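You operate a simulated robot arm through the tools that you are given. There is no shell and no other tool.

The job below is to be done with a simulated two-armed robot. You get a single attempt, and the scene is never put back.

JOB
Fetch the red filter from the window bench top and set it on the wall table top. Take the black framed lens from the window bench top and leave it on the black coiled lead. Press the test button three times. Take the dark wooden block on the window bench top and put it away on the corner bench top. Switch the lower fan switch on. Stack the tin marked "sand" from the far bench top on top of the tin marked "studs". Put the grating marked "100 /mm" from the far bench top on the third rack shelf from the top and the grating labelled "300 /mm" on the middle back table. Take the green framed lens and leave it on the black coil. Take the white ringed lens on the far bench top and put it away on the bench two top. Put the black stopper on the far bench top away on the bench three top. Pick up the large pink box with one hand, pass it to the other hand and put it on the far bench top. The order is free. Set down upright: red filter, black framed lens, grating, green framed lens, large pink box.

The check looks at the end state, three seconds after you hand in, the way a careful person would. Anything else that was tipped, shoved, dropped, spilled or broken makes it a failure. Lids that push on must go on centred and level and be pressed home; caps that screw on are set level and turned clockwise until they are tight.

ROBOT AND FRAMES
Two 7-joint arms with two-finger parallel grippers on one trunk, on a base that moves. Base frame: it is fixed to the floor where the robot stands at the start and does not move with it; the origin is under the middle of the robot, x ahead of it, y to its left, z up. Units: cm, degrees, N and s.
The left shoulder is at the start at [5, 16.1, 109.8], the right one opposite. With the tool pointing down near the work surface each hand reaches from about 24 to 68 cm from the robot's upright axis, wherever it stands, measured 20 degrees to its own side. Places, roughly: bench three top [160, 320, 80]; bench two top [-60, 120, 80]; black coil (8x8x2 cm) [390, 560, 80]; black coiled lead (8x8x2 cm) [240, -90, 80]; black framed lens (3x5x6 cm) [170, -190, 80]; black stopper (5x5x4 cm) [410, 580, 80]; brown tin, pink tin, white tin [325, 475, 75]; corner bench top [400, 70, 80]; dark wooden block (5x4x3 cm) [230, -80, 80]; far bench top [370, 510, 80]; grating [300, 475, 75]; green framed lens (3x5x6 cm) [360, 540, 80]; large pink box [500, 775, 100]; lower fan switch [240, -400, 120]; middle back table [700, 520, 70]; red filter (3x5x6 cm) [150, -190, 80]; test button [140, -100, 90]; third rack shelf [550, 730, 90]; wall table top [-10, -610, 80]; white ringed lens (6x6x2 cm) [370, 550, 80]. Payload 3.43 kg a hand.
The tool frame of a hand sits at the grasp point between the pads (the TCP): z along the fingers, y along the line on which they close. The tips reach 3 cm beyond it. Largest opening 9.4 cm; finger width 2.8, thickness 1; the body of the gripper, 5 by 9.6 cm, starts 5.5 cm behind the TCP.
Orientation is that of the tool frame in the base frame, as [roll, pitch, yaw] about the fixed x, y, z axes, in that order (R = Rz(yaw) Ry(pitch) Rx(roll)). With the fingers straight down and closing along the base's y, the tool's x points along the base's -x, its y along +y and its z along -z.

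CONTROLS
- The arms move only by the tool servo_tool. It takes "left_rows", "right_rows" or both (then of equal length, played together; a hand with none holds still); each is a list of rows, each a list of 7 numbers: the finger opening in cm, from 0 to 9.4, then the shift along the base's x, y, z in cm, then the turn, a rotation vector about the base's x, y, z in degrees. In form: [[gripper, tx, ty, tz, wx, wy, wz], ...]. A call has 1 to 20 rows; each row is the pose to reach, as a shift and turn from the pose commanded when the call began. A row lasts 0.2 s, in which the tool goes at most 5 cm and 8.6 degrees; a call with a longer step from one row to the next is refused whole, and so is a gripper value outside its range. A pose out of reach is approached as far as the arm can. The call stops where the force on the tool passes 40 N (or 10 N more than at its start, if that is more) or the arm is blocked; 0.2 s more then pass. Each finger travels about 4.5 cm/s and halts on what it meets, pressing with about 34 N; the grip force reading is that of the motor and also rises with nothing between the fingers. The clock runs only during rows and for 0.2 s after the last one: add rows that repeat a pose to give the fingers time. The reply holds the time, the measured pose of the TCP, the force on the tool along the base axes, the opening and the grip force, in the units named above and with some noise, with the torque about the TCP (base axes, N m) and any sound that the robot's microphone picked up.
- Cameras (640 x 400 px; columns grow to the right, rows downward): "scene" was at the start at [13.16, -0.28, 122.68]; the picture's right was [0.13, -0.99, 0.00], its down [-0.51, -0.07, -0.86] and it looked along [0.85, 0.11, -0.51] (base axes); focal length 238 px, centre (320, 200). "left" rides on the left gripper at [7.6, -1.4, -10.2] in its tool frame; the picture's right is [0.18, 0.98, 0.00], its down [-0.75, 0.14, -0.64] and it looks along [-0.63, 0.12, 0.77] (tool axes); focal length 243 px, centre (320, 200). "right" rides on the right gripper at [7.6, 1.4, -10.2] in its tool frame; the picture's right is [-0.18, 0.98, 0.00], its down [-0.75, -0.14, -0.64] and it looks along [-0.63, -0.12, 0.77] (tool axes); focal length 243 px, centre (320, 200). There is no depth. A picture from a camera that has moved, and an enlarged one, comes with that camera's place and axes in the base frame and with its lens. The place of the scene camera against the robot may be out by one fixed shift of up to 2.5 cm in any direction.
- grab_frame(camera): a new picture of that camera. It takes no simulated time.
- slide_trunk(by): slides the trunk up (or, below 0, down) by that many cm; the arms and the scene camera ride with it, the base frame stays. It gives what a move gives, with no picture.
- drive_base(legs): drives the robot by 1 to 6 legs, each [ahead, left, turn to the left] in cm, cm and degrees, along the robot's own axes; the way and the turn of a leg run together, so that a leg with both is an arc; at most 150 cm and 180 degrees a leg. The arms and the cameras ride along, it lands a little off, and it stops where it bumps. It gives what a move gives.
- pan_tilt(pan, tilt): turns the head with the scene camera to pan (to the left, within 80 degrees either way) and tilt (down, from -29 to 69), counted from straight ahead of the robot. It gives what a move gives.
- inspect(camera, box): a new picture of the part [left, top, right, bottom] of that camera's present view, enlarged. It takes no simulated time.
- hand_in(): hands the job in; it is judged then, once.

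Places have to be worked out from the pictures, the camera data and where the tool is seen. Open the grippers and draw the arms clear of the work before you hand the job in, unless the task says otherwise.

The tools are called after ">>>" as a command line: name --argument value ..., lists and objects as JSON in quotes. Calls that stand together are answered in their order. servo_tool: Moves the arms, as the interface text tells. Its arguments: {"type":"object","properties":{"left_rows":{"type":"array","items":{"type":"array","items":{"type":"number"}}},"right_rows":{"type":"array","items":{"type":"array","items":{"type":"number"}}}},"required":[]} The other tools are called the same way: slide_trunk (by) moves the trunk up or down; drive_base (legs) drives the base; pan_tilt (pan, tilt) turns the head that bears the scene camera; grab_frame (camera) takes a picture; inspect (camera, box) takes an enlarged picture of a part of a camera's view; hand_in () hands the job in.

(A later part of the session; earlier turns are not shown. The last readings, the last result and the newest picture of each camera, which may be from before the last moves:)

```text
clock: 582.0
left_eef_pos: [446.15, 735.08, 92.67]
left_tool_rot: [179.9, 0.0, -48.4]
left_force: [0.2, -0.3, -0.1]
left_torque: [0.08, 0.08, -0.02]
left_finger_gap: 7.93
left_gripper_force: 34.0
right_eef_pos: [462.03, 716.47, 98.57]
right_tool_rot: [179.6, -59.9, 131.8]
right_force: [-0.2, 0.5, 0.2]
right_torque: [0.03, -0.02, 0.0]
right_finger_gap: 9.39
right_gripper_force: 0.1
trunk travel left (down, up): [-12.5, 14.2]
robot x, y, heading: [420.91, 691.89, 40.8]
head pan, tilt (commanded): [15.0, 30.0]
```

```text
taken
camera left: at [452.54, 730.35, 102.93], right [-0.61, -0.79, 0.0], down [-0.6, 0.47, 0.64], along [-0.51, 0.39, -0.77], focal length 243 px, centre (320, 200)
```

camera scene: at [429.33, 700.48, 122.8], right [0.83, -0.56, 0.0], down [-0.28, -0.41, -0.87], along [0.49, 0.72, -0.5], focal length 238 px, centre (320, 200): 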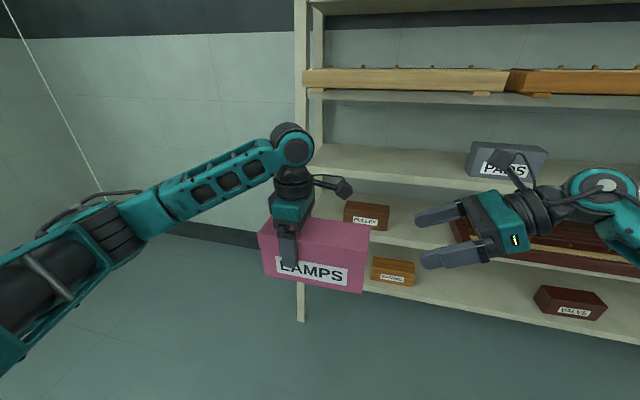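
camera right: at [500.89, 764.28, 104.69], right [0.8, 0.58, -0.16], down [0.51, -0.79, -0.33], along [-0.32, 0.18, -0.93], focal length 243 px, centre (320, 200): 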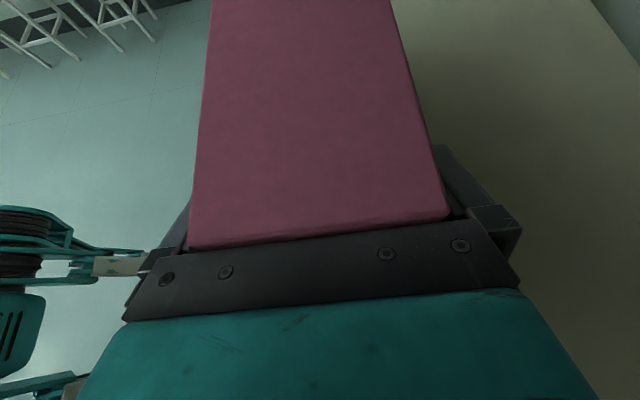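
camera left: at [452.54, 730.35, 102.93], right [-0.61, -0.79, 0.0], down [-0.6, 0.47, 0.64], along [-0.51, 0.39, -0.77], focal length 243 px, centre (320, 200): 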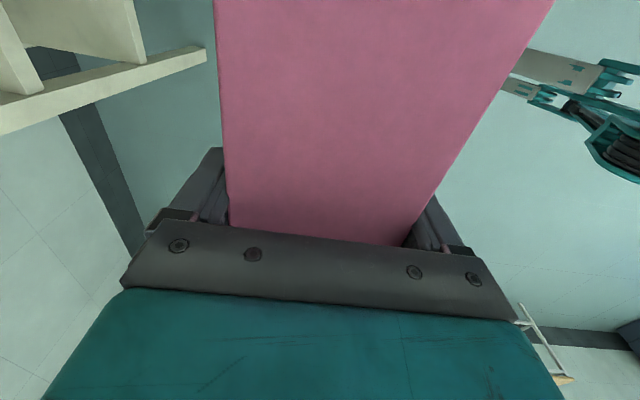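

The box hangs level in the left hand; the pass is done. I raise the box and bring the right hand back to its normal downward pose.

>>> servo_tool --left_rows '[[6, 0, 0, 1.5, 0, 0, 0], [6, 0, 0, 3, 0, 0, 0], [6, 0, 0, 5, 0, 0, 0], [6, 0, 0, 7, 0, 0, 0], [6, 0, 0, 9, 0, 0, 0], [6, 0, 0, 11, 0, 0, 0], [6, 0, 0, 12, 0, 0, 0], [6, 0, 0, 12, 0, 0, 0], [6, 0, 0, 12, 0, 0, 0]]' --right_rows '[[9.4, 0.6, -0.7, 1, -5.7, -4.9, 0], [9.4, 1.3, -1.5, 2, -11.4, -9.8, 0], [9.4, 1.9, -2.2, 3, -17, -14.7, 0], [9.4, 2.6, -3, 4, -22.7, -19.6, 0], [9.4, 3.2, -3.8, 5, -28.4, -24.5, 0], [9.4, 3.9, -4.5, 6, -34, -29.4, 0], [9.4, 4.5, -5.3, 7, -39.7, -34.3, 0], [9.4, 5.2, -6.1, 8, -45.4, -39.2, 0], [9.4, 5.2, -6.1, 8, -45.4, -39.2, 0]]'

>>> servo_tool --right_rows '[[9.4, 0, 0, 0, 0, 0, 8], [9.4, 0, 0, 0, 0, 0, 16], [9.4, 0, 0, 0, 0, 0, 24], [9.4, 0, 0, 0, 0, 0, 32], [9.4, 0, 0, 0, 0, 0, 40], [9.4, 0, 0, 0, 0, 0, 48], [9.4, 0, 0, 0, 0, 0, 56], [9.4, 0, 0, 0, 0, 0, 64], [9.4, 0, 0, 0, 0, 0, 72], [9.4, 0, 0, 0, 0, 0, 80], [9.4, 0, 0, 0, 0, 0, 88]]'

>>> pan_tilt --pan -75 --tilt 18

>>> grab_frame --camera "scene"

```text
clock: 584.0
left_eef_pos: [445.96, 735.03, 104.54]
left_tool_rot: [179.9, 0.0, -48.5]
left_force: [0.8, 0.3, -2.7]
left_torque: [0.05, 0.07, -0.01]
left_finger_gap: 7.94
left_gripper_force: 33.4
right_eef_pos: [467.04, 710.48, 106.69]
right_tool_rot: [-179.4, 0.1, 131.3]
right_force: [-0.5, -0.3, 0.8]
right_torque: [-0.02, 0.0, -0.01]
right_finger_gap: 9.4
right_gripper_force: 0.0
trunk travel left (down, up): [-12.5, 14.2]
robot x, y, heading: [420.93, 691.94, 40.8]
head pan, tilt (commanded): [15.0, 30.0]
```

```text
clock: 586.4
left_eef_pos: [446.12, 735.07, 104.51]
left_tool_rot: [179.9, 0.0, -48.4]
left_force: [-0.5, -0.3, -3.5]
left_torque: [0.08, 0.06, 0.01]
left_finger_gap: 7.92
left_gripper_force: 33.8
right_eef_pos: [467.06, 710.45, 106.65]
right_tool_rot: [-179.4, 0.0, -140.4]
right_force: [0.3, 0.4, 0.6]
right_torque: [-0.02, -0.03, 0.02]
right_finger_gap: 9.44
right_gripper_force: 0.0
trunk travel left (down, up): [-12.5, 14.2]
robot x, y, heading: [421.13, 691.64, 40.7]
head pan, tilt (commanded): [15.0, 30.0]
```

```text
clock: 588.0
left_eef_pos: [446.13, 735.08, 104.6]
left_tool_rot: [179.9, 0.0, -48.4]
left_force: [-0.3, 0.2, -2.3]
left_torque: [0.06, 0.06, -0.03]
left_finger_gap: 7.92
left_gripper_force: 33.7
right_eef_pos: [467.02, 710.58, 106.58]
right_tool_rot: [-179.4, 0.1, -140.7]
right_force: [0.0, 1.3, -0.6]
right_torque: [0.01, 0.01, 0.0]
right_finger_gap: 9.39
right_gripper_force: 0.1
trunk travel left (down, up): [-12.5, 14.2]
robot x, y, heading: [420.85, 691.7, 40.6]
head pan, tilt (commanded): [-75.0, 18.0]
```

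```text
taken
camera scene: at [431.95, 687.78, 124.74], right [-0.56, -0.83, 0.0], down [-0.26, 0.17, -0.95], along [0.79, -0.53, -0.31], focal length 238 px, centre (320, 200)
```

scene: 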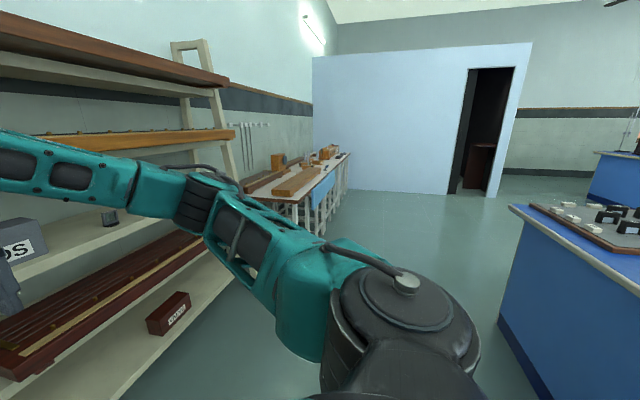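

I turn right to face the far bench from its far side and look at it.

>>> drive_base --legs '[[0, 0, -86], [-28, 0, 0], [0, -105, 0]]'

>>> pan_tilt --pan 0 --tilt 28

>>> grab_frame --camera "scene"

```text
clock: 602.7
left_eef_pos: [372.68, 616.82, 104.66]
left_tool_rot: [180.0, 0.0, -134.0]
left_force: [0.4, 0.2, -3.4]
left_torque: [0.05, -0.06, -0.02]
left_finger_gap: 7.91
left_gripper_force: 33.7
right_eef_pos: [349.96, 593.96, 106.62]
right_tool_rot: [-179.4, 0.0, 133.8]
right_force: [0.3, 1.1, 0.2]
right_torque: [-0.03, -0.03, -0.01]
right_finger_gap: 9.42
right_gripper_force: 0.0
trunk travel left (down, up): [-12.5, 14.2]
robot x, y, heading: [327.61, 638.73, -44.8]
head pan, tilt (commanded): [-75.0, 18.0]
```

```text
clock: 604.1
left_eef_pos: [372.77, 616.77, 104.53]
left_tool_rot: [179.9, 0.0, -133.9]
left_force: [0.7, 0.1, -3.8]
left_torque: [0.07, -0.11, 0.0]
left_finger_gap: 7.91
left_gripper_force: 33.5
right_eef_pos: [349.94, 594.04, 106.66]
right_tool_rot: [-179.4, 0.0, 133.7]
right_force: [0.2, -0.1, -1.0]
right_torque: [0.0, 0.02, -0.03]
right_finger_gap: 9.39
right_gripper_force: 0.1
trunk travel left (down, up): [-12.5, 14.2]
robot x, y, heading: [327.68, 638.78, -44.9]
head pan, tilt (commanded): [0.0, 28.0]
```

```text
taken
camera scene: at [337.29, 627.81, 123.12], right [-0.7, -0.71, 0.0], down [-0.33, 0.33, -0.88], along [0.63, -0.62, -0.47], focal length 238 px, centre (320, 200)
```

scene: 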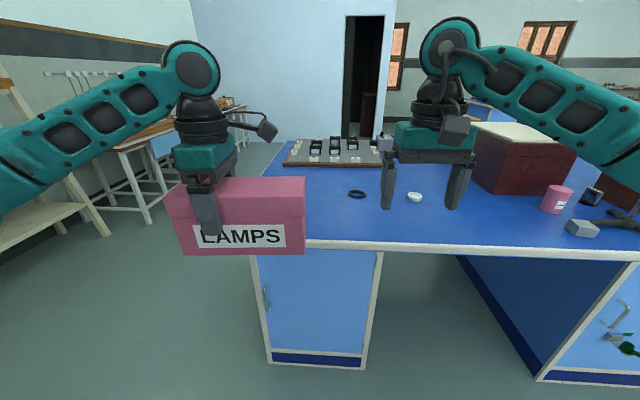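

>>> inspect --camera "scene" --box '[270, 120, 470, 250]'

>>> inspect --camera "scene" --box '[440, 110, 640, 270]'

```text
3.08 times, centred on (370, 185) of scene
camera zoom: at [337.29, 627.81, 123.12], right [-0.7, -0.71, 0.0], down [-0.33, 0.33, -0.88], along [0.63, -0.62, -0.47], focal length 731 px, centre (166, 246)
```

zoom: 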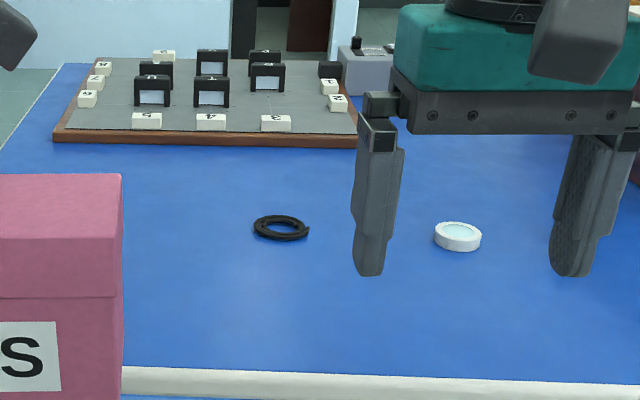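

```text
2.50 times, centred on (540, 190) of scene
camera zoom: at [337.29, 627.81, 123.12], right [-0.7, -0.71, 0.0], down [-0.33, 0.33, -0.88], along [0.63, -0.62, -0.47], focal length 594 px, centre (-230, 225)
```

zoom: 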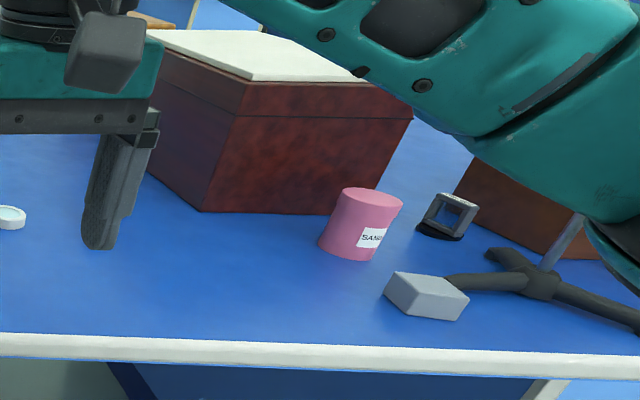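

The pink tin is marked SAND; the coil and white-ringed lens are ahead, and a tripod stand is to the right. I square up to the bench and move right to a free stretch where the box can be set near the edge.

>>> drive_base --legs '[[0, 0, -3.5], [0, -57, 0]]'

>>> pan_tilt --pan 5 --tilt 32

>>> grab_frame --camera "scene"

```text
clock: 610.0
left_eef_pos: [329.6, 576.79, 104.51]
left_tool_rot: [180.0, 0.1, -137.1]
left_force: [0.5, -0.1, -2.5]
left_torque: [0.07, -0.11, -0.03]
left_finger_gap: 7.93
left_gripper_force: 34.1
right_eef_pos: [305.49, 555.45, 106.7]
right_tool_rot: [-179.4, 0.0, 130.6]
right_force: [-1.5, 1.2, -0.4]
right_torque: [0.01, 0.01, 0.0]
right_finger_gap: 9.42
right_gripper_force: 0.1
trunk travel left (down, up): [-12.5, 14.2]
robot x, y, heading: [285.87, 601.1, -48.0]
head pan, tilt (commanded): [0.0, 28.0]
```

```text
clock: 610.7
left_eef_pos: [329.6, 576.81, 104.56]
left_tool_rot: [179.9, 0.2, -137.3]
left_force: [0.2, -1.1, -3.2]
left_torque: [0.12, -0.06, -0.03]
left_finger_gap: 7.92
left_gripper_force: 34.2
right_eef_pos: [305.44, 555.44, 106.69]
right_tool_rot: [-179.4, 0.0, 130.7]
right_force: [-0.3, -1.1, 0.7]
right_torque: [0.0, 0.01, 0.0]
right_finger_gap: 9.4
right_gripper_force: 0.0
trunk travel left (down, up): [-12.5, 14.2]
robot x, y, heading: [285.95, 600.63, -48.1]
head pan, tilt (commanded): [5.0, 32.0]
```

```text
taken
camera scene: at [295.38, 590.5, 122.49], right [-0.68, -0.73, 0.0], down [-0.39, 0.36, -0.85], along [0.62, -0.58, -0.53], focal length 238 px, centre (320, 200)
```

scene: 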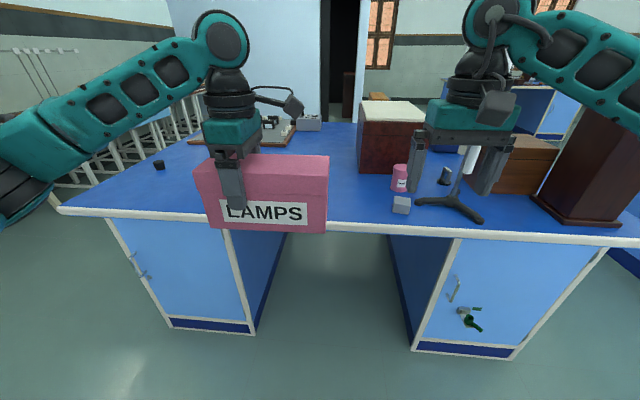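

The area in front of the edge is clear under the box. I drive 28 cm forward so the box is over the bench, 7 cm in from the edge.

>>> drive_base --legs '[[28, 0, 0]]'

>>> pan_tilt --pan 12 --tilt 45

>>> grab_frame --camera "scene"

>>> grab_frame --camera "left"

```text
clock: 612.6
left_eef_pos: [348.71, 556.17, 104.5]
left_tool_rot: [180.0, 0.0, -136.8]
left_force: [-0.5, 1.2, -3.1]
left_torque: [0.07, -0.09, -0.04]
left_finger_gap: 7.92
left_gripper_force: 33.9
right_eef_pos: [324.9, 534.7, 106.66]
right_tool_rot: [-179.3, 0.0, 131.0]
right_force: [0.7, 0.2, -0.7]
right_torque: [0.04, 0.02, 0.01]
right_finger_gap: 9.4
right_gripper_force: 0.1
trunk travel left (down, up): [-12.5, 14.2]
robot x, y, heading: [305.11, 580.27, -47.7]
head pan, tilt (commanded): [5.0, 32.0]
```

```text
clock: 613.4
left_eef_pos: [348.84, 556.26, 104.58]
left_tool_rot: [179.9, 0.1, -136.8]
left_force: [0.4, 1.1, -2.7]
left_torque: [0.11, -0.09, -0.01]
left_finger_gap: 7.94
left_gripper_force: 33.4
right_eef_pos: [324.8, 534.65, 106.71]
right_tool_rot: [-179.3, 0.1, 131.0]
right_force: [0.0, -0.1, 0.3]
right_torque: [-0.01, 0.01, 0.02]
right_finger_gap: 9.41
right_gripper_force: 0.2
trunk travel left (down, up): [-12.5, 14.2]
robot x, y, heading: [304.63, 580.26, -47.7]
head pan, tilt (commanded): [12.0, 45.0]
```

```text
taken
camera scene: at [314.4, 571.01, 120.55], right [-0.58, -0.81, 0.0], down [-0.57, 0.41, -0.71], along [0.57, -0.41, -0.71], focal length 238 px, centre (320, 200)
```

scene: 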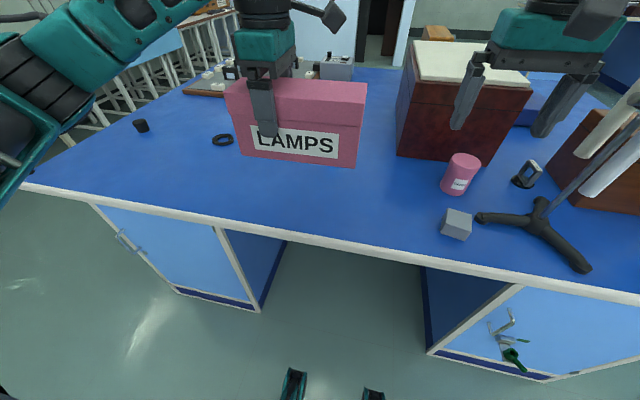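

```text
taken
camera left: at [344.38, 550.03, 114.81], right [-0.81, 0.59, 0.0], down [0.45, 0.62, 0.64], along [0.38, 0.52, -0.77], focal length 243 px, centre (320, 200)
```

left: 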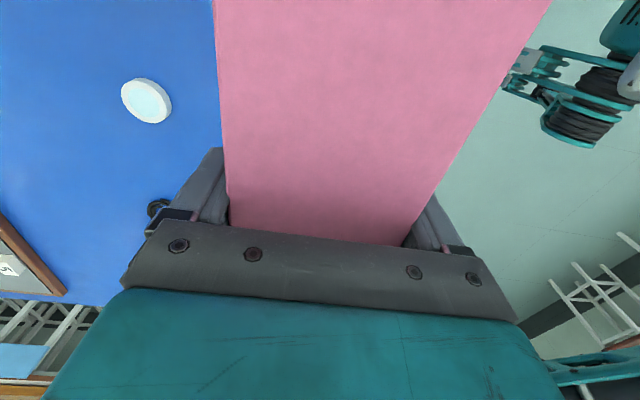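

The box is above clear bench, but only 2 cm from the edge, so I move it 3 cm inward while lowering.

>>> servo_tool --left_rows '[[6, 0.5, -0.6, -3, 0, 0, 0], [6, 1, -1.1, -6, 0, 0, 0], [6, 1.5, -1.7, -9, 0, 0, 0], [6, 2, -2.2, -12, 0, 0, 0], [6, 2, -2.2, -14, 0, 0, 0], [6, 2, -2.2, -15, 0, 0, 0]]'

>>> grab_frame --camera "scene"

```text
clock: 614.8
left_eef_pos: [350.8, 554.12, 89.44]
left_tool_rot: [179.9, -0.1, -136.6]
left_force: [0.3, 0.0, -2.7]
left_torque: [0.09, -0.04, -0.03]
left_finger_gap: 7.93
left_gripper_force: 33.7
right_eef_pos: [324.76, 534.65, 106.59]
right_tool_rot: [-179.4, 0.1, 131.0]
right_force: [-0.3, 0.0, 0.2]
right_torque: [-0.01, 0.04, 0.0]
right_finger_gap: 9.41
right_gripper_force: 0.1
trunk travel left (down, up): [-12.5, 14.2]
robot x, y, heading: [304.91, 580.43, -47.6]
head pan, tilt (commanded): [12.0, 45.0]
```

```text
taken
camera scene: at [314.4, 571.02, 120.54], right [-0.58, -0.81, 0.0], down [-0.58, 0.41, -0.71], along [0.57, -0.41, -0.71], focal length 238 px, centre (320, 200)
```

scene: 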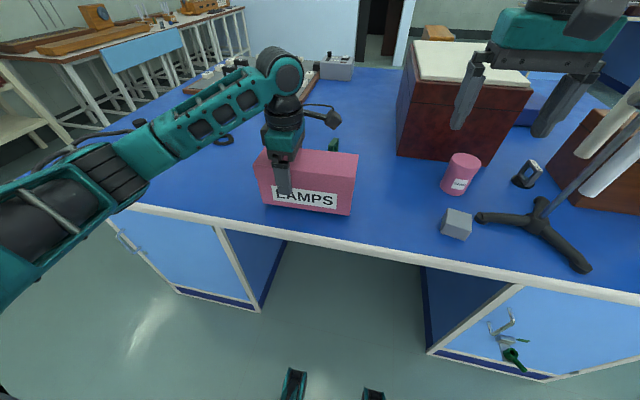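

>>> servo_tool --left_rows '[[6, 0, 0, -0.5, 0, 0, 0], [6, 0, 0, -0.9, 0, 0, 0], [6, 0, 0, -1.2, 0, 0, 0], [6, 0, 0, -1.5, 0, 0, 0]]'

```text
clock: 615.8
left_eef_pos: [350.68, 554.07, 87.83]
left_tool_rot: [179.9, 0.0, -136.8]
left_force: [1.0, 0.3, -2.3]
left_torque: [0.09, -0.09, -0.01]
left_finger_gap: 7.91
left_gripper_force: 34.2
right_eef_pos: [324.69, 534.59, 106.63]
right_tool_rot: [-179.4, -0.1, 131.0]
right_force: [-0.1, -0.5, 0.2]
right_torque: [0.0, 0.01, -0.01]
right_finger_gap: 9.4
right_gripper_force: 0.0
trunk travel left (down, up): [-12.5, 14.2]
robot x, y, heading: [304.72, 580.37, -47.8]
head pan, tilt (commanded): [12.0, 45.0]
```

>>> servo_tool --left_rows '[[6, 0, 0, -0.3, 0, 0, 0], [6, 0, 0, -0.6, 0, 0, 0], [6, 0, 0, -0.9, 0, 0, 0]]'

>>> inspect --camera "scene" --box '[220, 120, 420, 250]'

```text
clock: 616.6
left_eef_pos: [350.73, 554.03, 87.35]
left_tool_rot: [-179.9, 0.0, -136.8]
left_force: [1.3, 1.4, 25.9]
left_torque: [0.45, 0.5, 0.06]
left_finger_gap: 7.88
left_gripper_force: 33.8
right_eef_pos: [324.66, 534.72, 106.69]
right_tool_rot: [-179.6, 0.0, 131.0]
right_force: [-0.8, 0.7, 0.7]
right_torque: [0.0, -0.02, -0.01]
right_finger_gap: 9.4
right_gripper_force: 0.0
trunk travel left (down, up): [-12.5, 14.2]
robot x, y, heading: [304.99, 580.16, -47.5]
head pan, tilt (commanded): [12.0, 45.0]
```

```text
3.08 times, centred on (320, 185) of scene
camera zoom: at [314.22, 571.13, 120.6], right [-0.58, -0.81, 0.0], down [-0.57, 0.41, -0.71], along [0.58, -0.41, -0.71], focal length 731 px, centre (320, 246)
```

zoom: 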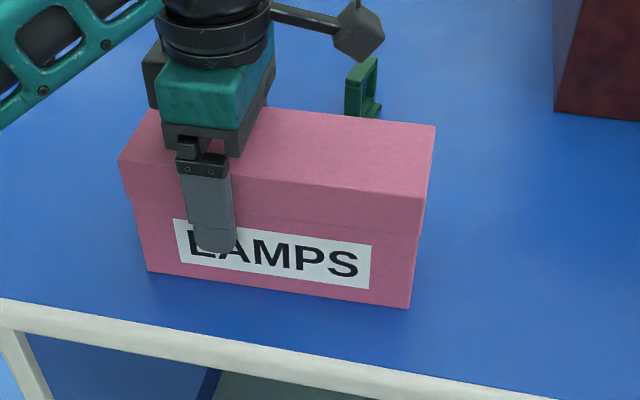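

Box is on the bench (26 N). I ease up and release, then raise the left hand straight up.

>>> servo_tool --left_rows '[[6, 0, 0, 0.3, 0, 0, 0], [7.8, 0, 0, 0.3, 0, 0, 0], [8.5, 0, 0, 0.3, 0, 0, 0], [9.2, 0, 0, 0.3, 0, 0, 0], [9.4, 0, 0, 0.3, 0, 0, 0], [9.4, 0, 0, 0.3, 0, 0, 0]]'

>>> servo_tool --left_rows '[[9.4, 0, 0, 1, 0, 0, 0], [9.4, 0, 0, 3, 0, 0, 0], [9.4, 0, 0, 6, 0, 0, 0], [9.4, 0, 0, 10, 0, 0, 0], [9.4, 0, 0, 14, 0, 0, 0], [9.4, 0, 0, 18, 0, 0, 0], [9.4, 0, 0, 21, 0, 0, 0]]'

>>> grab_frame --camera "scene"

>>> grab_frame --camera "left"

```text
clock: 618.0
left_eef_pos: [350.7, 554.11, 87.29]
left_tool_rot: [179.9, 0.1, -136.8]
left_force: [-0.5, 0.4, -1.1]
left_torque: [0.01, -0.01, -0.03]
left_finger_gap: 9.38
left_gripper_force: 0.0
right_eef_pos: [324.67, 534.67, 106.63]
right_tool_rot: [-179.4, 0.0, 131.0]
right_force: [0.4, -0.4, 0.1]
right_torque: [0.0, 0.02, 0.0]
right_finger_gap: 9.4
right_gripper_force: 0.1
trunk travel left (down, up): [-12.5, 14.2]
robot x, y, heading: [305.11, 580.62, -47.6]
head pan, tilt (commanded): [12.0, 45.0]
```

```text
clock: 619.6
left_eef_pos: [350.6, 553.96, 108.38]
left_tool_rot: [179.8, 0.2, -136.8]
left_force: [0.1, -0.7, -0.4]
left_torque: [0.0, 0.0, 0.02]
left_finger_gap: 9.41
left_gripper_force: 0.1
right_eef_pos: [324.65, 534.58, 106.69]
right_tool_rot: [-179.5, 0.0, 131.0]
right_force: [-0.1, 0.0, -0.8]
right_torque: [0.03, -0.04, 0.0]
right_finger_gap: 9.4
right_gripper_force: 0.0
trunk travel left (down, up): [-12.5, 14.2]
robot x, y, heading: [305.07, 579.83, -47.4]
head pan, tilt (commanded): [12.0, 45.0]
```

```text
taken
camera scene: at [314.36, 571.04, 120.55], right [-0.58, -0.81, 0.0], down [-0.57, 0.41, -0.71], along [0.58, -0.41, -0.71], focal length 238 px, centre (320, 200)
```

scene: 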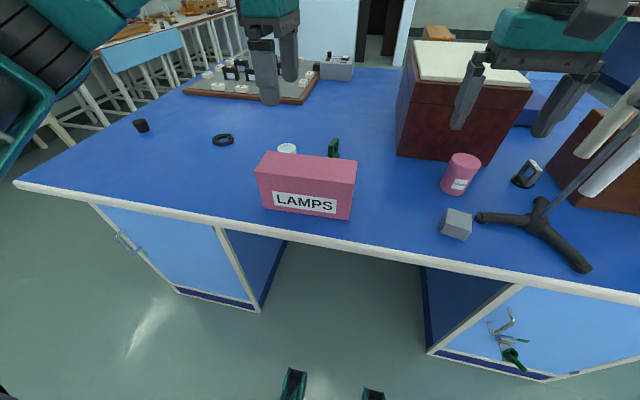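

```text
taken
camera left: at [346.34, 547.82, 118.7], right [-0.81, 0.59, 0.0], down [0.45, 0.62, 0.64], along [0.38, 0.52, -0.77], focal length 243 px, centre (320, 200)
```

left: 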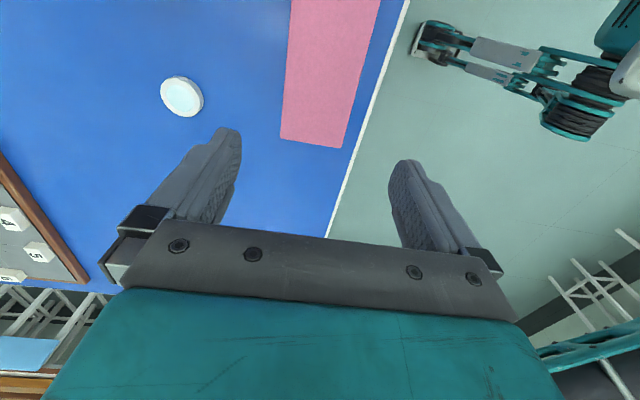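

The pink box stands upright on the far bench. Next, the green framed lens right behind it: I move 11 cm closer and bring the left hand over it to see its orientation.

>>> drive_base --legs '[[11, 0, 0]]'

>>> servo_tool --left_rows '[[9.4, 0.5, -2, -1, 0, 0, 0], [9.4, 1, -4, -2, 0, 0, 0], [9, 1.5, -6, -3, 0, 0, 0], [8.5, 2, -8, -4, 0, 0, 0], [8, 2.2, -9.5, -5, 0, 0, 0], [8, 2.2, -9.5, -5, 0, 0, 0]]'

>>> grab_frame --camera "left"

>>> grab_frame --camera "scene"

```text
clock: 620.8
left_eef_pos: [357.4, 547.42, 109.2]
left_tool_rot: [-179.0, -0.3, -136.8]
left_force: [0.0, -0.1, 0.5]
left_torque: [-0.01, 0.02, 0.0]
left_finger_gap: 9.41
left_gripper_force: 0.1
right_eef_pos: [331.47, 528.16, 107.41]
right_tool_rot: [-179.0, 1.0, 131.2]
right_force: [0.0, -0.1, 0.0]
right_torque: [0.0, -0.02, 0.01]
right_finger_gap: 9.42
right_gripper_force: 0.0
trunk travel left (down, up): [-12.5, 14.2]
robot x, y, heading: [312.32, 572.27, -47.5]
head pan, tilt (commanded): [12.0, 45.0]
```

```text
clock: 622.2
left_eef_pos: [359.59, 537.76, 104.16]
left_tool_rot: [-179.2, -0.2, -136.8]
left_force: [0.0, 0.9, 0.5]
left_torque: [-0.01, 0.02, -0.02]
left_finger_gap: 7.96
left_gripper_force: 0.1
right_eef_pos: [331.5, 528.11, 107.35]
right_tool_rot: [-178.8, 1.0, 131.2]
right_force: [-0.1, 0.5, 0.6]
right_torque: [0.01, -0.03, 0.01]
right_finger_gap: 9.38
right_gripper_force: 0.0
trunk travel left (down, up): [-12.5, 14.2]
robot x, y, heading: [312.24, 572.13, -47.5]
head pan, tilt (commanded): [12.0, 45.0]
```

```text
taken
camera left: at [355.16, 531.73, 114.65], right [-0.81, 0.59, -0.02], down [0.45, 0.63, 0.64], along [0.39, 0.51, -0.77], focal length 243 px, centre (320, 200)
```

left: 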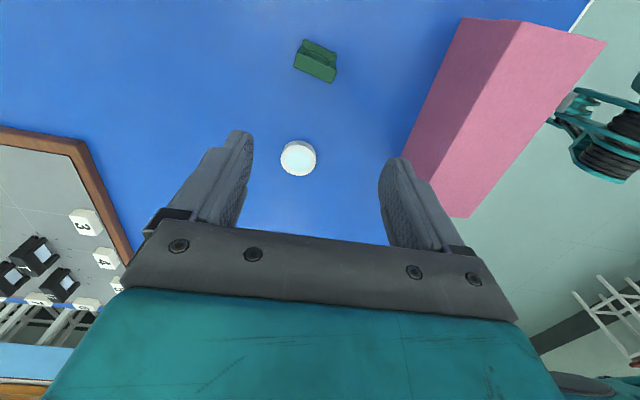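

```text
taken
camera scene: at [321.03, 564.64, 120.73], right [-0.58, -0.81, 0.01], down [-0.57, 0.4, -0.72], along [0.58, -0.42, -0.69], focal length 238 px, centre (320, 200)
```

scene: 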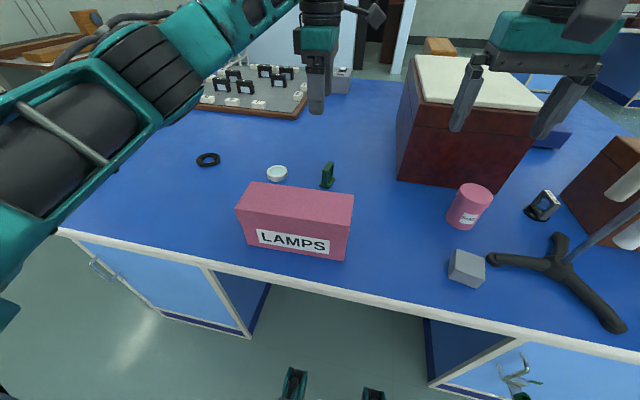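

My hands tilted ~1° during that last drive, a sign that the base is pressing against the bench, so I back off 2 cm.

>>> drive_base --legs '[[-2, 0, 0]]'

>>> grab_frame --camera "left"

>>> pan_tilt --pan 0 --tilt 69

>>> grab_frame --camera "scene"

```text
clock: 623.0
left_eef_pos: [358.98, 538.08, 103.32]
left_tool_rot: [179.9, 0.0, -136.7]
left_force: [0.6, -0.1, -0.9]
left_torque: [-0.02, -0.03, 0.01]
left_finger_gap: 8.0
left_gripper_force: 0.1
right_eef_pos: [331.0, 528.26, 106.47]
right_tool_rot: [-179.2, 0.0, 131.2]
right_force: [0.0, 0.2, 0.2]
right_torque: [0.0, -0.02, 0.02]
right_finger_gap: 9.43
right_gripper_force: 0.0
trunk travel left (down, up): [-12.5, 14.2]
robot x, y, heading: [310.87, 573.6, -47.9]
head pan, tilt (commanded): [12.0, 45.0]
```

```text
taken
camera left: at [354.69, 531.89, 113.66], right [-0.81, 0.59, 0.0], down [0.45, 0.62, 0.64], along [0.38, 0.52, -0.77], focal length 243 px, centre (320, 200)
```

left: 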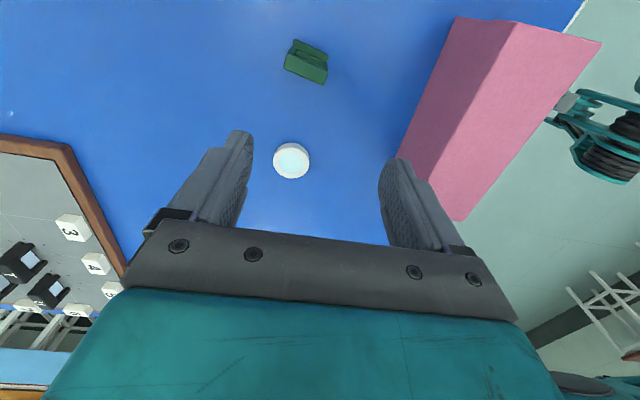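

```text
clock: 623.9
left_eef_pos: [359.06, 538.11, 103.34]
left_tool_rot: [179.9, -0.1, -136.7]
left_force: [0.4, -0.1, 0.6]
left_torque: [0.01, -0.02, -0.03]
left_finger_gap: 7.99
left_gripper_force: 0.2
right_eef_pos: [330.95, 528.45, 106.48]
right_tool_rot: [-179.1, -0.1, 131.3]
right_force: [-0.4, -0.1, -0.9]
right_torque: [-0.01, 0.01, -0.02]
right_finger_gap: 9.39
right_gripper_force: 0.0
trunk travel left (down, up): [-12.5, 14.2]
robot x, y, heading: [310.86, 573.32, -47.7]
head pan, tilt (commanded): [0.0, 68.8]
```

```text
taken
camera scene: at [317.72, 565.22, 117.68], right [-0.74, -0.67, 0.0], down [-0.63, 0.69, -0.36], along [0.24, -0.27, -0.93], focal length 238 px, centre (320, 200)
```

scene: 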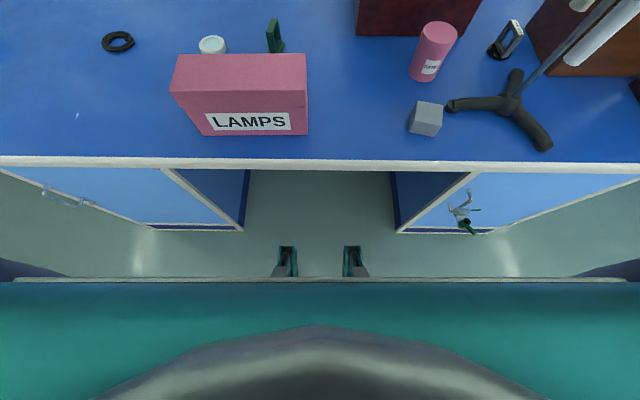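

The base is clear again. The green lens is at about [359.5,536.2] with its width along ~125°, close to my left hand's closing direction; I rotate −8°, centre over it and descend part way.

>>> servo_tool --left_rows '[[8, 0.2, -0.9, -2, 0, 0, -4], [7.4, 0.5, -1.9, -5, 0, 0, -8], [7.2, 0.5, -1.9, -9, 0, 0, -8], [7.2, 0.5, -1.9, -12, 0, 0, -8], [7.2, 0.5, -1.9, -13, 0, 0, -8]]'

>>> grab_frame --camera "left"

>>> pan_tilt --pan 10 --tilt 45

>>> inspect --camera "scene" --box '[220, 100, 420, 240]'

```text
clock: 625.0
left_eef_pos: [359.52, 536.24, 90.31]
left_tool_rot: [180.0, -0.1, -144.7]
left_force: [-0.4, 0.4, 0.0]
left_torque: [-0.02, 0.02, -0.02]
left_finger_gap: 7.2
left_gripper_force: 0.1
right_eef_pos: [331.0, 528.38, 106.58]
right_tool_rot: [-179.2, -0.1, 131.3]
right_force: [-0.3, 0.3, -0.3]
right_torque: [0.0, 0.0, -0.05]
right_finger_gap: 9.42
right_gripper_force: 0.0
trunk travel left (down, up): [-12.5, 14.2]
robot x, y, heading: [310.99, 573.69, -47.8]
head pan, tilt (commanded): [0.0, 68.8]
```

```text
taken
camera left: at [354.33, 530.7, 100.66], right [-0.72, 0.7, 0.0], down [0.54, 0.55, 0.64], along [0.45, 0.46, -0.77], focal length 243 px, centre (320, 200)
```

left: 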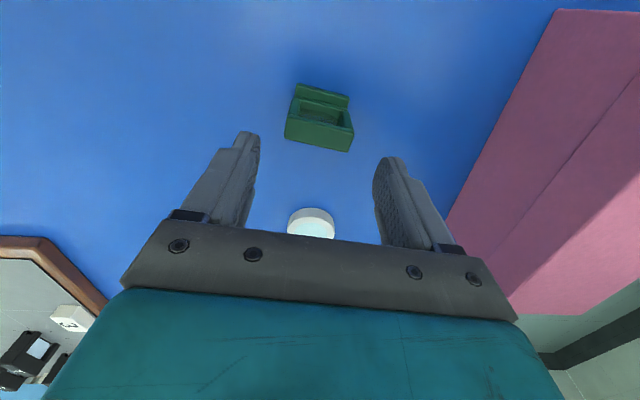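

```text
clock: 625.9
left_eef_pos: [359.52, 536.21, 90.46]
left_tool_rot: [179.9, -0.1, -144.8]
left_force: [-0.6, -1.3, 0.3]
left_torque: [0.01, -0.03, -0.02]
left_finger_gap: 7.2
left_gripper_force: 0.1
right_eef_pos: [330.98, 528.43, 106.58]
right_tool_rot: [-179.2, -0.1, 131.3]
right_force: [-0.1, -1.0, -0.1]
right_torque: [0.01, 0.0, -0.01]
right_finger_gap: 9.39
right_gripper_force: 0.1
trunk travel left (down, up): [-12.5, 14.2]
robot x, y, heading: [311.01, 573.43, -48.0]
head pan, tilt (commanded): [10.0, 45.0]
```

```text
2.86 times, centred on (320, 170) of scene
camera zoom: at [320.39, 564.4, 120.55], right [-0.61, -0.79, 0.0], down [-0.56, 0.43, -0.71], along [0.56, -0.43, -0.71], focal length 679 px, centre (320, 286)
```

zoom: 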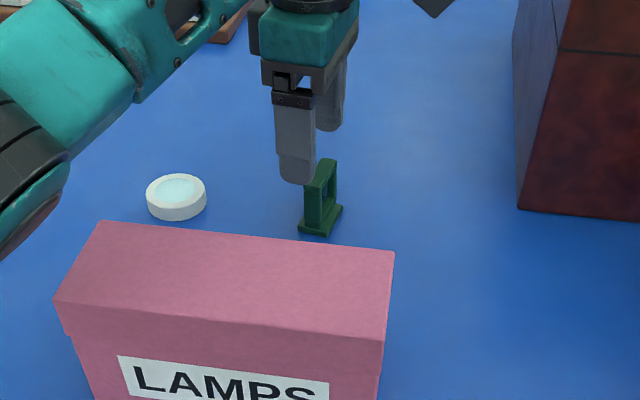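

The lens's width axis is nearer 112°; I rotate another −13° and recentre before descending.

>>> servo_tool --left_rows '[[7.2, -0.2, -0.3, 0, 0, 0, -7], [7.2, -0.4, -0.5, 0, 0, 0, -13], [7.2, -0.4, -0.5, 0, 0, 0, -13]]'

>>> grab_frame --camera "left"

```text
clock: 626.7
left_eef_pos: [359.16, 535.62, 90.53]
left_tool_rot: [-180.0, 0.0, -157.8]
left_force: [-0.2, 0.1, -1.3]
left_torque: [0.01, -0.01, -0.01]
left_finger_gap: 7.21
left_gripper_force: 0.1
right_eef_pos: [330.99, 528.27, 106.56]
right_tool_rot: [-179.3, -0.2, 131.3]
right_force: [0.6, -0.1, -0.4]
right_torque: [-0.01, 0.01, -0.01]
right_finger_gap: 9.4
right_gripper_force: 0.0
trunk travel left (down, up): [-12.5, 14.2]
robot x, y, heading: [311.04, 573.51, -47.9]
head pan, tilt (commanded): [10.0, 45.0]
```

```text
taken
camera left: at [352.8, 531.5, 100.69], right [-0.54, 0.84, 0.0], down [0.65, 0.42, 0.64], along [0.54, 0.35, -0.77], focal length 243 px, centre (320, 200)
```

left: 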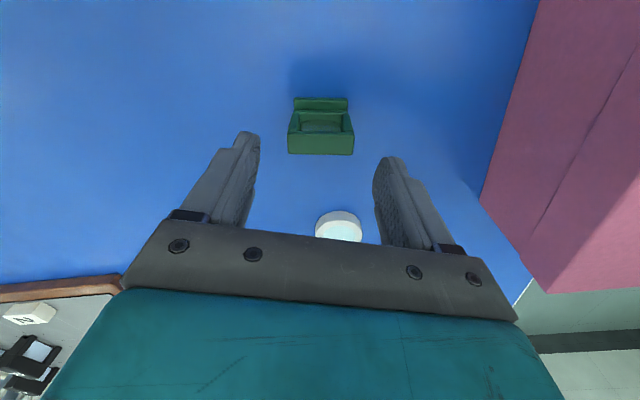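

The band now shows the true axis is ~122°, so I rotate back +9.5° and descend to the grasp.

>>> servo_tool --left_rows '[[7.2, 0, 0, -1, 0, 0, 5], [7.2, 0, 0, -2, 0, 0, 9.5], [7.2, 0, 0, -4.5, 0, 0, 9.5], [7.2, 0, 0, -6.6, 0, 0, 9.5], [7.2, 0, 0, -6.6, 0, 0, 9.5]]'

>>> grab_frame --camera "left"

>>> inspect --camera "scene" --box '[220, 100, 420, 240]'

```text
clock: 627.9
left_eef_pos: [359.15, 535.72, 83.76]
left_tool_rot: [179.9, -0.1, -148.3]
left_force: [0.6, -0.3, 1.0]
left_torque: [0.01, -0.02, 0.0]
left_finger_gap: 7.19
left_gripper_force: 0.1
right_eef_pos: [330.93, 528.42, 106.53]
right_tool_rot: [-179.2, -0.2, 131.3]
right_force: [-0.8, -0.5, 0.4]
right_torque: [-0.02, -0.02, 0.0]
right_finger_gap: 9.42
right_gripper_force: 0.1
trunk travel left (down, up): [-12.5, 14.2]
robot x, y, heading: [310.94, 573.55, -47.6]
head pan, tilt (commanded): [10.0, 45.0]
```

```text
taken
camera left: at [353.64, 530.52, 94.03], right [-0.67, 0.74, 0.0], down [0.57, 0.52, 0.64], along [0.47, 0.43, -0.77], focal length 243 px, centre (320, 200)
```

left: 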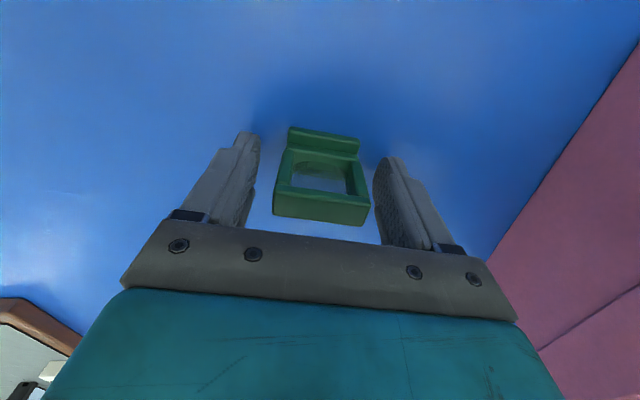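

```text
2.86 times, centred on (320, 170) of scene
camera zoom: at [320.39, 564.4, 120.56], right [-0.61, -0.79, 0.0], down [-0.56, 0.43, -0.71], along [0.56, -0.43, -0.71], focal length 679 px, centre (320, 286)
```

zoom: 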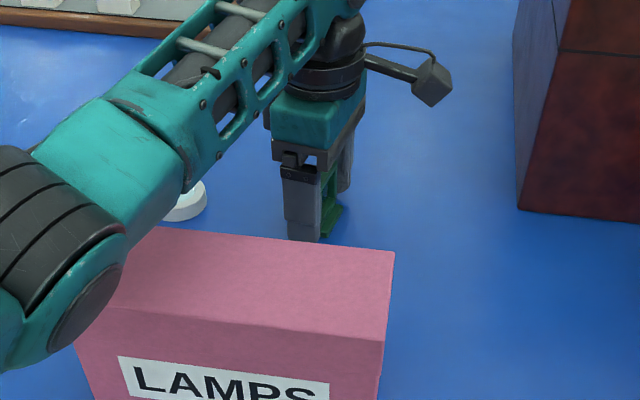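

>>> servo_tool --left_rows '[[7.2, -0.2, 0.22, 0, 0, 0, 0], [6.3, -0.2, 0.22, 0, 0, 0, 0], [5.4, -0.2, 0.22, 0, 0, 0, 0], [4.5, -0.2, 0.22, 0, 0, 0, 0], [4, -0.2, 0.22, 0, 0, 0, 0], [4, -0.2, 0.22, 0, 0, 0, 0]]'

>>> grab_frame --camera "left"

```text
clock: 629.3
left_eef_pos: [358.99, 535.97, 83.67]
left_tool_rot: [-180.0, -0.1, -148.3]
left_force: [0.3, 0.3, 0.5]
left_torque: [0.01, -0.02, 0.0]
left_finger_gap: 4.53
left_gripper_force: 34.4
right_eef_pos: [330.89, 528.35, 106.53]
right_tool_rot: [-179.3, -0.1, 131.2]
right_force: [-0.1, -0.7, 1.5]
right_torque: [0.02, -0.03, 0.02]
right_finger_gap: 9.39
right_gripper_force: 0.1
trunk travel left (down, up): [-12.5, 14.2]
robot x, y, heading: [311.05, 573.63, -47.7]
head pan, tilt (commanded): [10.0, 45.0]
```

```text
taken
camera left: at [353.43, 530.69, 94.03], right [-0.67, 0.74, 0.0], down [0.57, 0.52, 0.64], along [0.47, 0.43, -0.77], focal length 243 px, centre (320, 200)
```

left: 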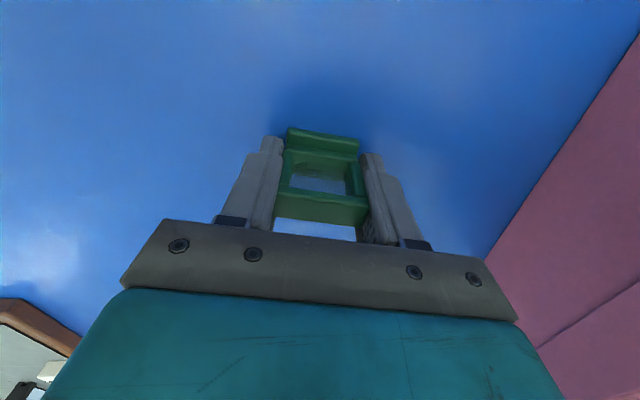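

The green lens is gripped. I lift it, draw back slightly and sidestep left toward the coil.

>>> servo_tool --left_rows '[[4, 0, 0, 1, 0, 0, 0], [4, 0, 0, 4, 0, 0, 0], [4, 0, 0, 8, 0, 0, 0], [4, 0, 0, 12, 0, 0, 0], [4, -1.5, 1.7, 14, 0, 0, 0], [4, -3.5, 3.8, 16, 0, 0, 0], [4, -5, 5.5, 18, 0, 0, 0]]'

>>> drive_base --legs '[[0, 32, 0]]'

>>> grab_frame --camera "scene"

>>> grab_frame --camera "left"

```text
clock: 630.9
left_eef_pos: [353.92, 541.64, 101.5]
left_tool_rot: [179.9, -0.1, -148.2]
left_force: [-0.4, -0.5, -1.8]
left_torque: [-0.02, 0.03, -0.03]
left_finger_gap: 4.52
left_gripper_force: 34.2
right_eef_pos: [330.91, 528.46, 106.57]
right_tool_rot: [-179.2, -0.1, 131.3]
right_force: [-0.3, -0.2, 1.2]
right_torque: [0.01, 0.01, 0.02]
right_finger_gap: 9.4
right_gripper_force: 0.1
trunk travel left (down, up): [-12.5, 14.2]
robot x, y, heading: [311.11, 573.52, -47.5]
head pan, tilt (commanded): [10.0, 45.0]
```

```text
clock: 634.4
left_eef_pos: [377.86, 563.48, 101.5]
left_tool_rot: [179.8, 0.0, -148.2]
left_force: [-0.1, 0.7, -1.0]
left_torque: [0.02, -0.01, -0.02]
left_finger_gap: 4.53
left_gripper_force: 33.9
right_eef_pos: [354.96, 550.33, 106.46]
right_tool_rot: [-179.3, -0.3, 131.3]
right_force: [-0.1, 0.2, 0.4]
right_torque: [0.01, -0.01, 0.03]
right_finger_gap: 9.39
right_gripper_force: 0.1
trunk travel left (down, up): [-12.5, 14.2]
robot x, y, heading: [334.77, 595.52, -47.5]
head pan, tilt (commanded): [10.0, 45.0]
```

```text
taken
camera scene: at [344.34, 586.17, 120.54], right [-0.61, -0.79, 0.0], down [-0.56, 0.43, -0.71], along [0.56, -0.43, -0.71], focal length 238 px, centre (320, 200)
```

scene: 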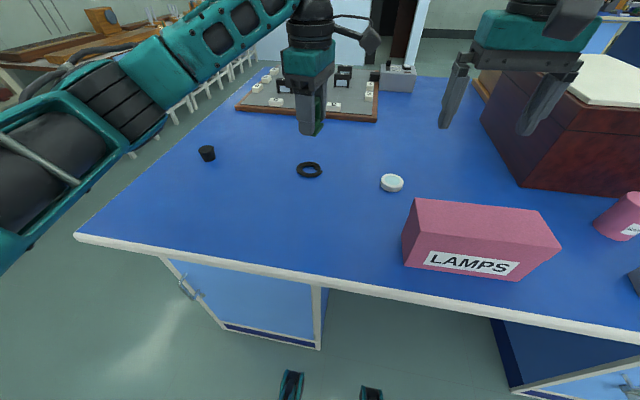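

```text
taken
camera left: at [372.44, 558.22, 111.82], right [-0.68, 0.74, 0.0], down [0.57, 0.52, 0.64], along [0.47, 0.43, -0.77], focal length 243 px, centre (320, 200)
```

left: 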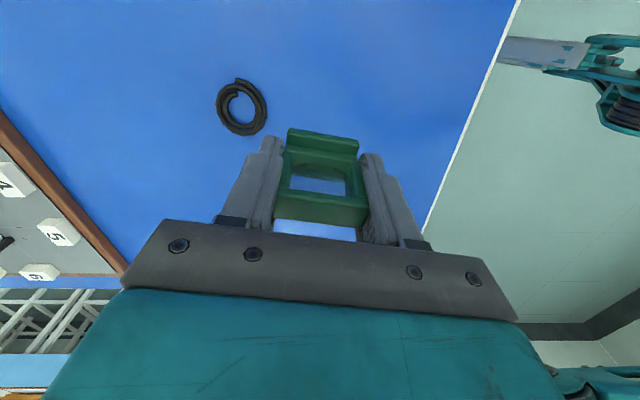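

The coil centre is at [386.7,558]. I lower the hand to z 90 first, then extend over the coil.

>>> servo_tool --left_rows '[[4, 0, 0, -4, 0, 0, 0], [4, 0, 0, -8, 0, 0, 0], [4, 0, 0, -11.5, 0, 0, 0], [4, 2.2, -1.6, -11.5, 0, 0, 0], [4, 4.4, -3.2, -11.5, 0, 0, 0], [4, 6.4, -4.7, -11.5, 0, 0, 0], [4, 8.2, -6, -11.5, 0, 0, 0], [4, 8.2, -6, -11.5, 0, 0, 0]]'

>>> grab_frame --camera "left"

>>> inspect --camera "scene" --box '[220, 90, 420, 230]'

```text
clock: 636.2
left_eef_pos: [386.05, 557.56, 89.94]
left_tool_rot: [179.9, 0.1, -148.2]
left_force: [0.2, -0.1, -0.9]
left_torque: [-0.04, -0.01, -0.03]
left_finger_gap: 4.53
left_gripper_force: 33.5
right_eef_pos: [355.02, 550.28, 106.46]
right_tool_rot: [-179.3, -0.1, 131.2]
right_force: [0.4, -0.6, -0.1]
right_torque: [0.02, 0.01, 0.01]
right_finger_gap: 9.39
right_gripper_force: 0.0
trunk travel left (down, up): [-12.5, 14.2]
robot x, y, heading: [334.74, 595.67, -47.5]
head pan, tilt (commanded): [10.0, 45.0]
```

```text
taken
camera left: at [380.65, 552.34, 100.3], right [-0.67, 0.74, 0.0], down [0.57, 0.52, 0.64], along [0.47, 0.43, -0.77], focal length 243 px, centre (320, 200)
```

left: 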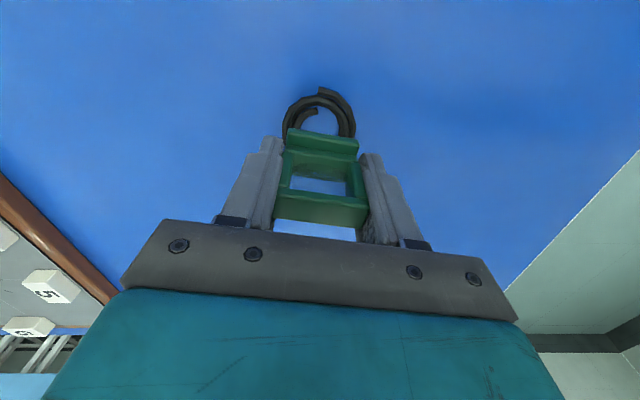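

```text
2.86 times, centred on (320, 160) of scene
camera zoom: at [344.34, 586.17, 120.54], right [-0.61, -0.79, 0.0], down [-0.56, 0.43, -0.71], along [0.56, -0.43, -0.71], focal length 679 px, centre (320, 314)
```

zoom: 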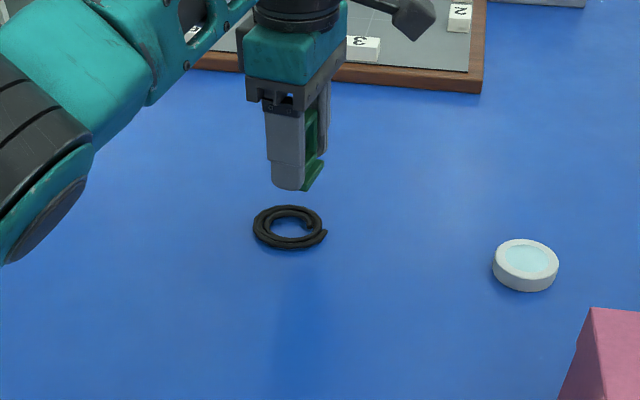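

The coil is centred below the lens. I lower slowly onto it.

>>> servo_tool --left_rows '[[4, 0.3, 0, -1.5, 0, 0, 0], [4, 0.4, 0, -2.8, 0, 0, 0], [4, 0.4, 0, -3.8, 0, 0, 0], [4, 0.4, 0, -4.3, 0, 0, 0]]'

>>> grab_frame --camera "left"

>>> inspect --camera "scene" --box '[260, 120, 360, 190]'

```text
clock: 637.2
left_eef_pos: [386.62, 557.52, 85.63]
left_tool_rot: [179.9, 0.1, -148.0]
left_force: [-0.2, -0.1, -1.7]
left_torque: [0.01, 0.02, 0.02]
left_finger_gap: 4.52
left_gripper_force: 34.3
right_eef_pos: [354.97, 550.22, 106.46]
right_tool_rot: [-179.3, -0.2, 131.3]
right_force: [-0.2, 0.2, 0.8]
right_torque: [0.03, 0.0, -0.01]
right_finger_gap: 9.4
right_gripper_force: 0.0
trunk travel left (down, up): [-12.5, 14.2]
robot x, y, heading: [334.82, 595.25, -47.3]
head pan, tilt (commanded): [10.0, 45.0]
```

```text
taken
camera left: at [381.1, 552.19, 95.93], right [-0.68, 0.74, 0.0], down [0.57, 0.52, 0.64], along [0.47, 0.44, -0.77], focal length 243 px, centre (320, 200)
```

left: 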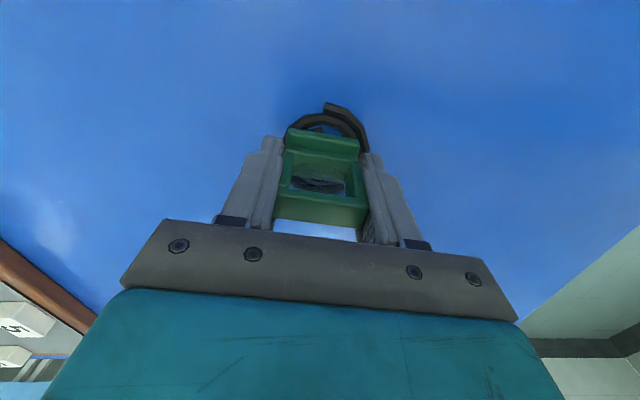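

```text
5.71 times, centred on (310, 155) of scene
camera zoom: at [344.34, 586.16, 120.54], right [-0.61, -0.79, 0.0], down [-0.56, 0.43, -0.71], along [0.56, -0.43, -0.71], focal length 1358 px, centre (377, 457)
```

zoom: 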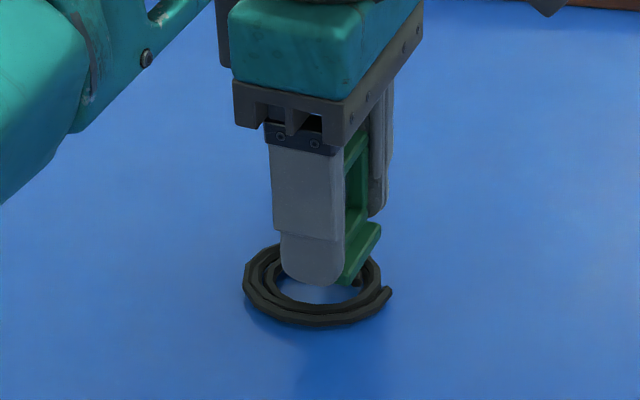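

The lens is centred over the coil. I continue down until contact.

>>> servo_tool --left_rows '[[4, 0, 0, -0.3, 0, 0, 0], [4, 0, 0, -0.6, 0, 0, 0], [4, 0, 0, -0.9, 0, 0, 0], [4, 0, 0, -1.1, 0, 0, 0]]'

```text
clock: 638.2
left_eef_pos: [386.5, 557.48, 84.6]
left_tool_rot: [179.9, 0.0, -148.1]
left_force: [-0.4, 0.1, 0.9]
left_torque: [-0.04, -0.01, 0.0]
left_finger_gap: 4.55
left_gripper_force: 33.9
right_eef_pos: [354.9, 550.19, 106.53]
right_tool_rot: [-179.3, -0.2, 131.3]
right_force: [-0.4, 0.3, -0.8]
right_torque: [0.03, 0.0, -0.02]
right_finger_gap: 9.41
right_gripper_force: 0.1
trunk travel left (down, up): [-12.5, 14.2]
robot x, y, heading: [335.03, 595.39, -47.8]
head pan, tilt (commanded): [10.0, 45.0]
```

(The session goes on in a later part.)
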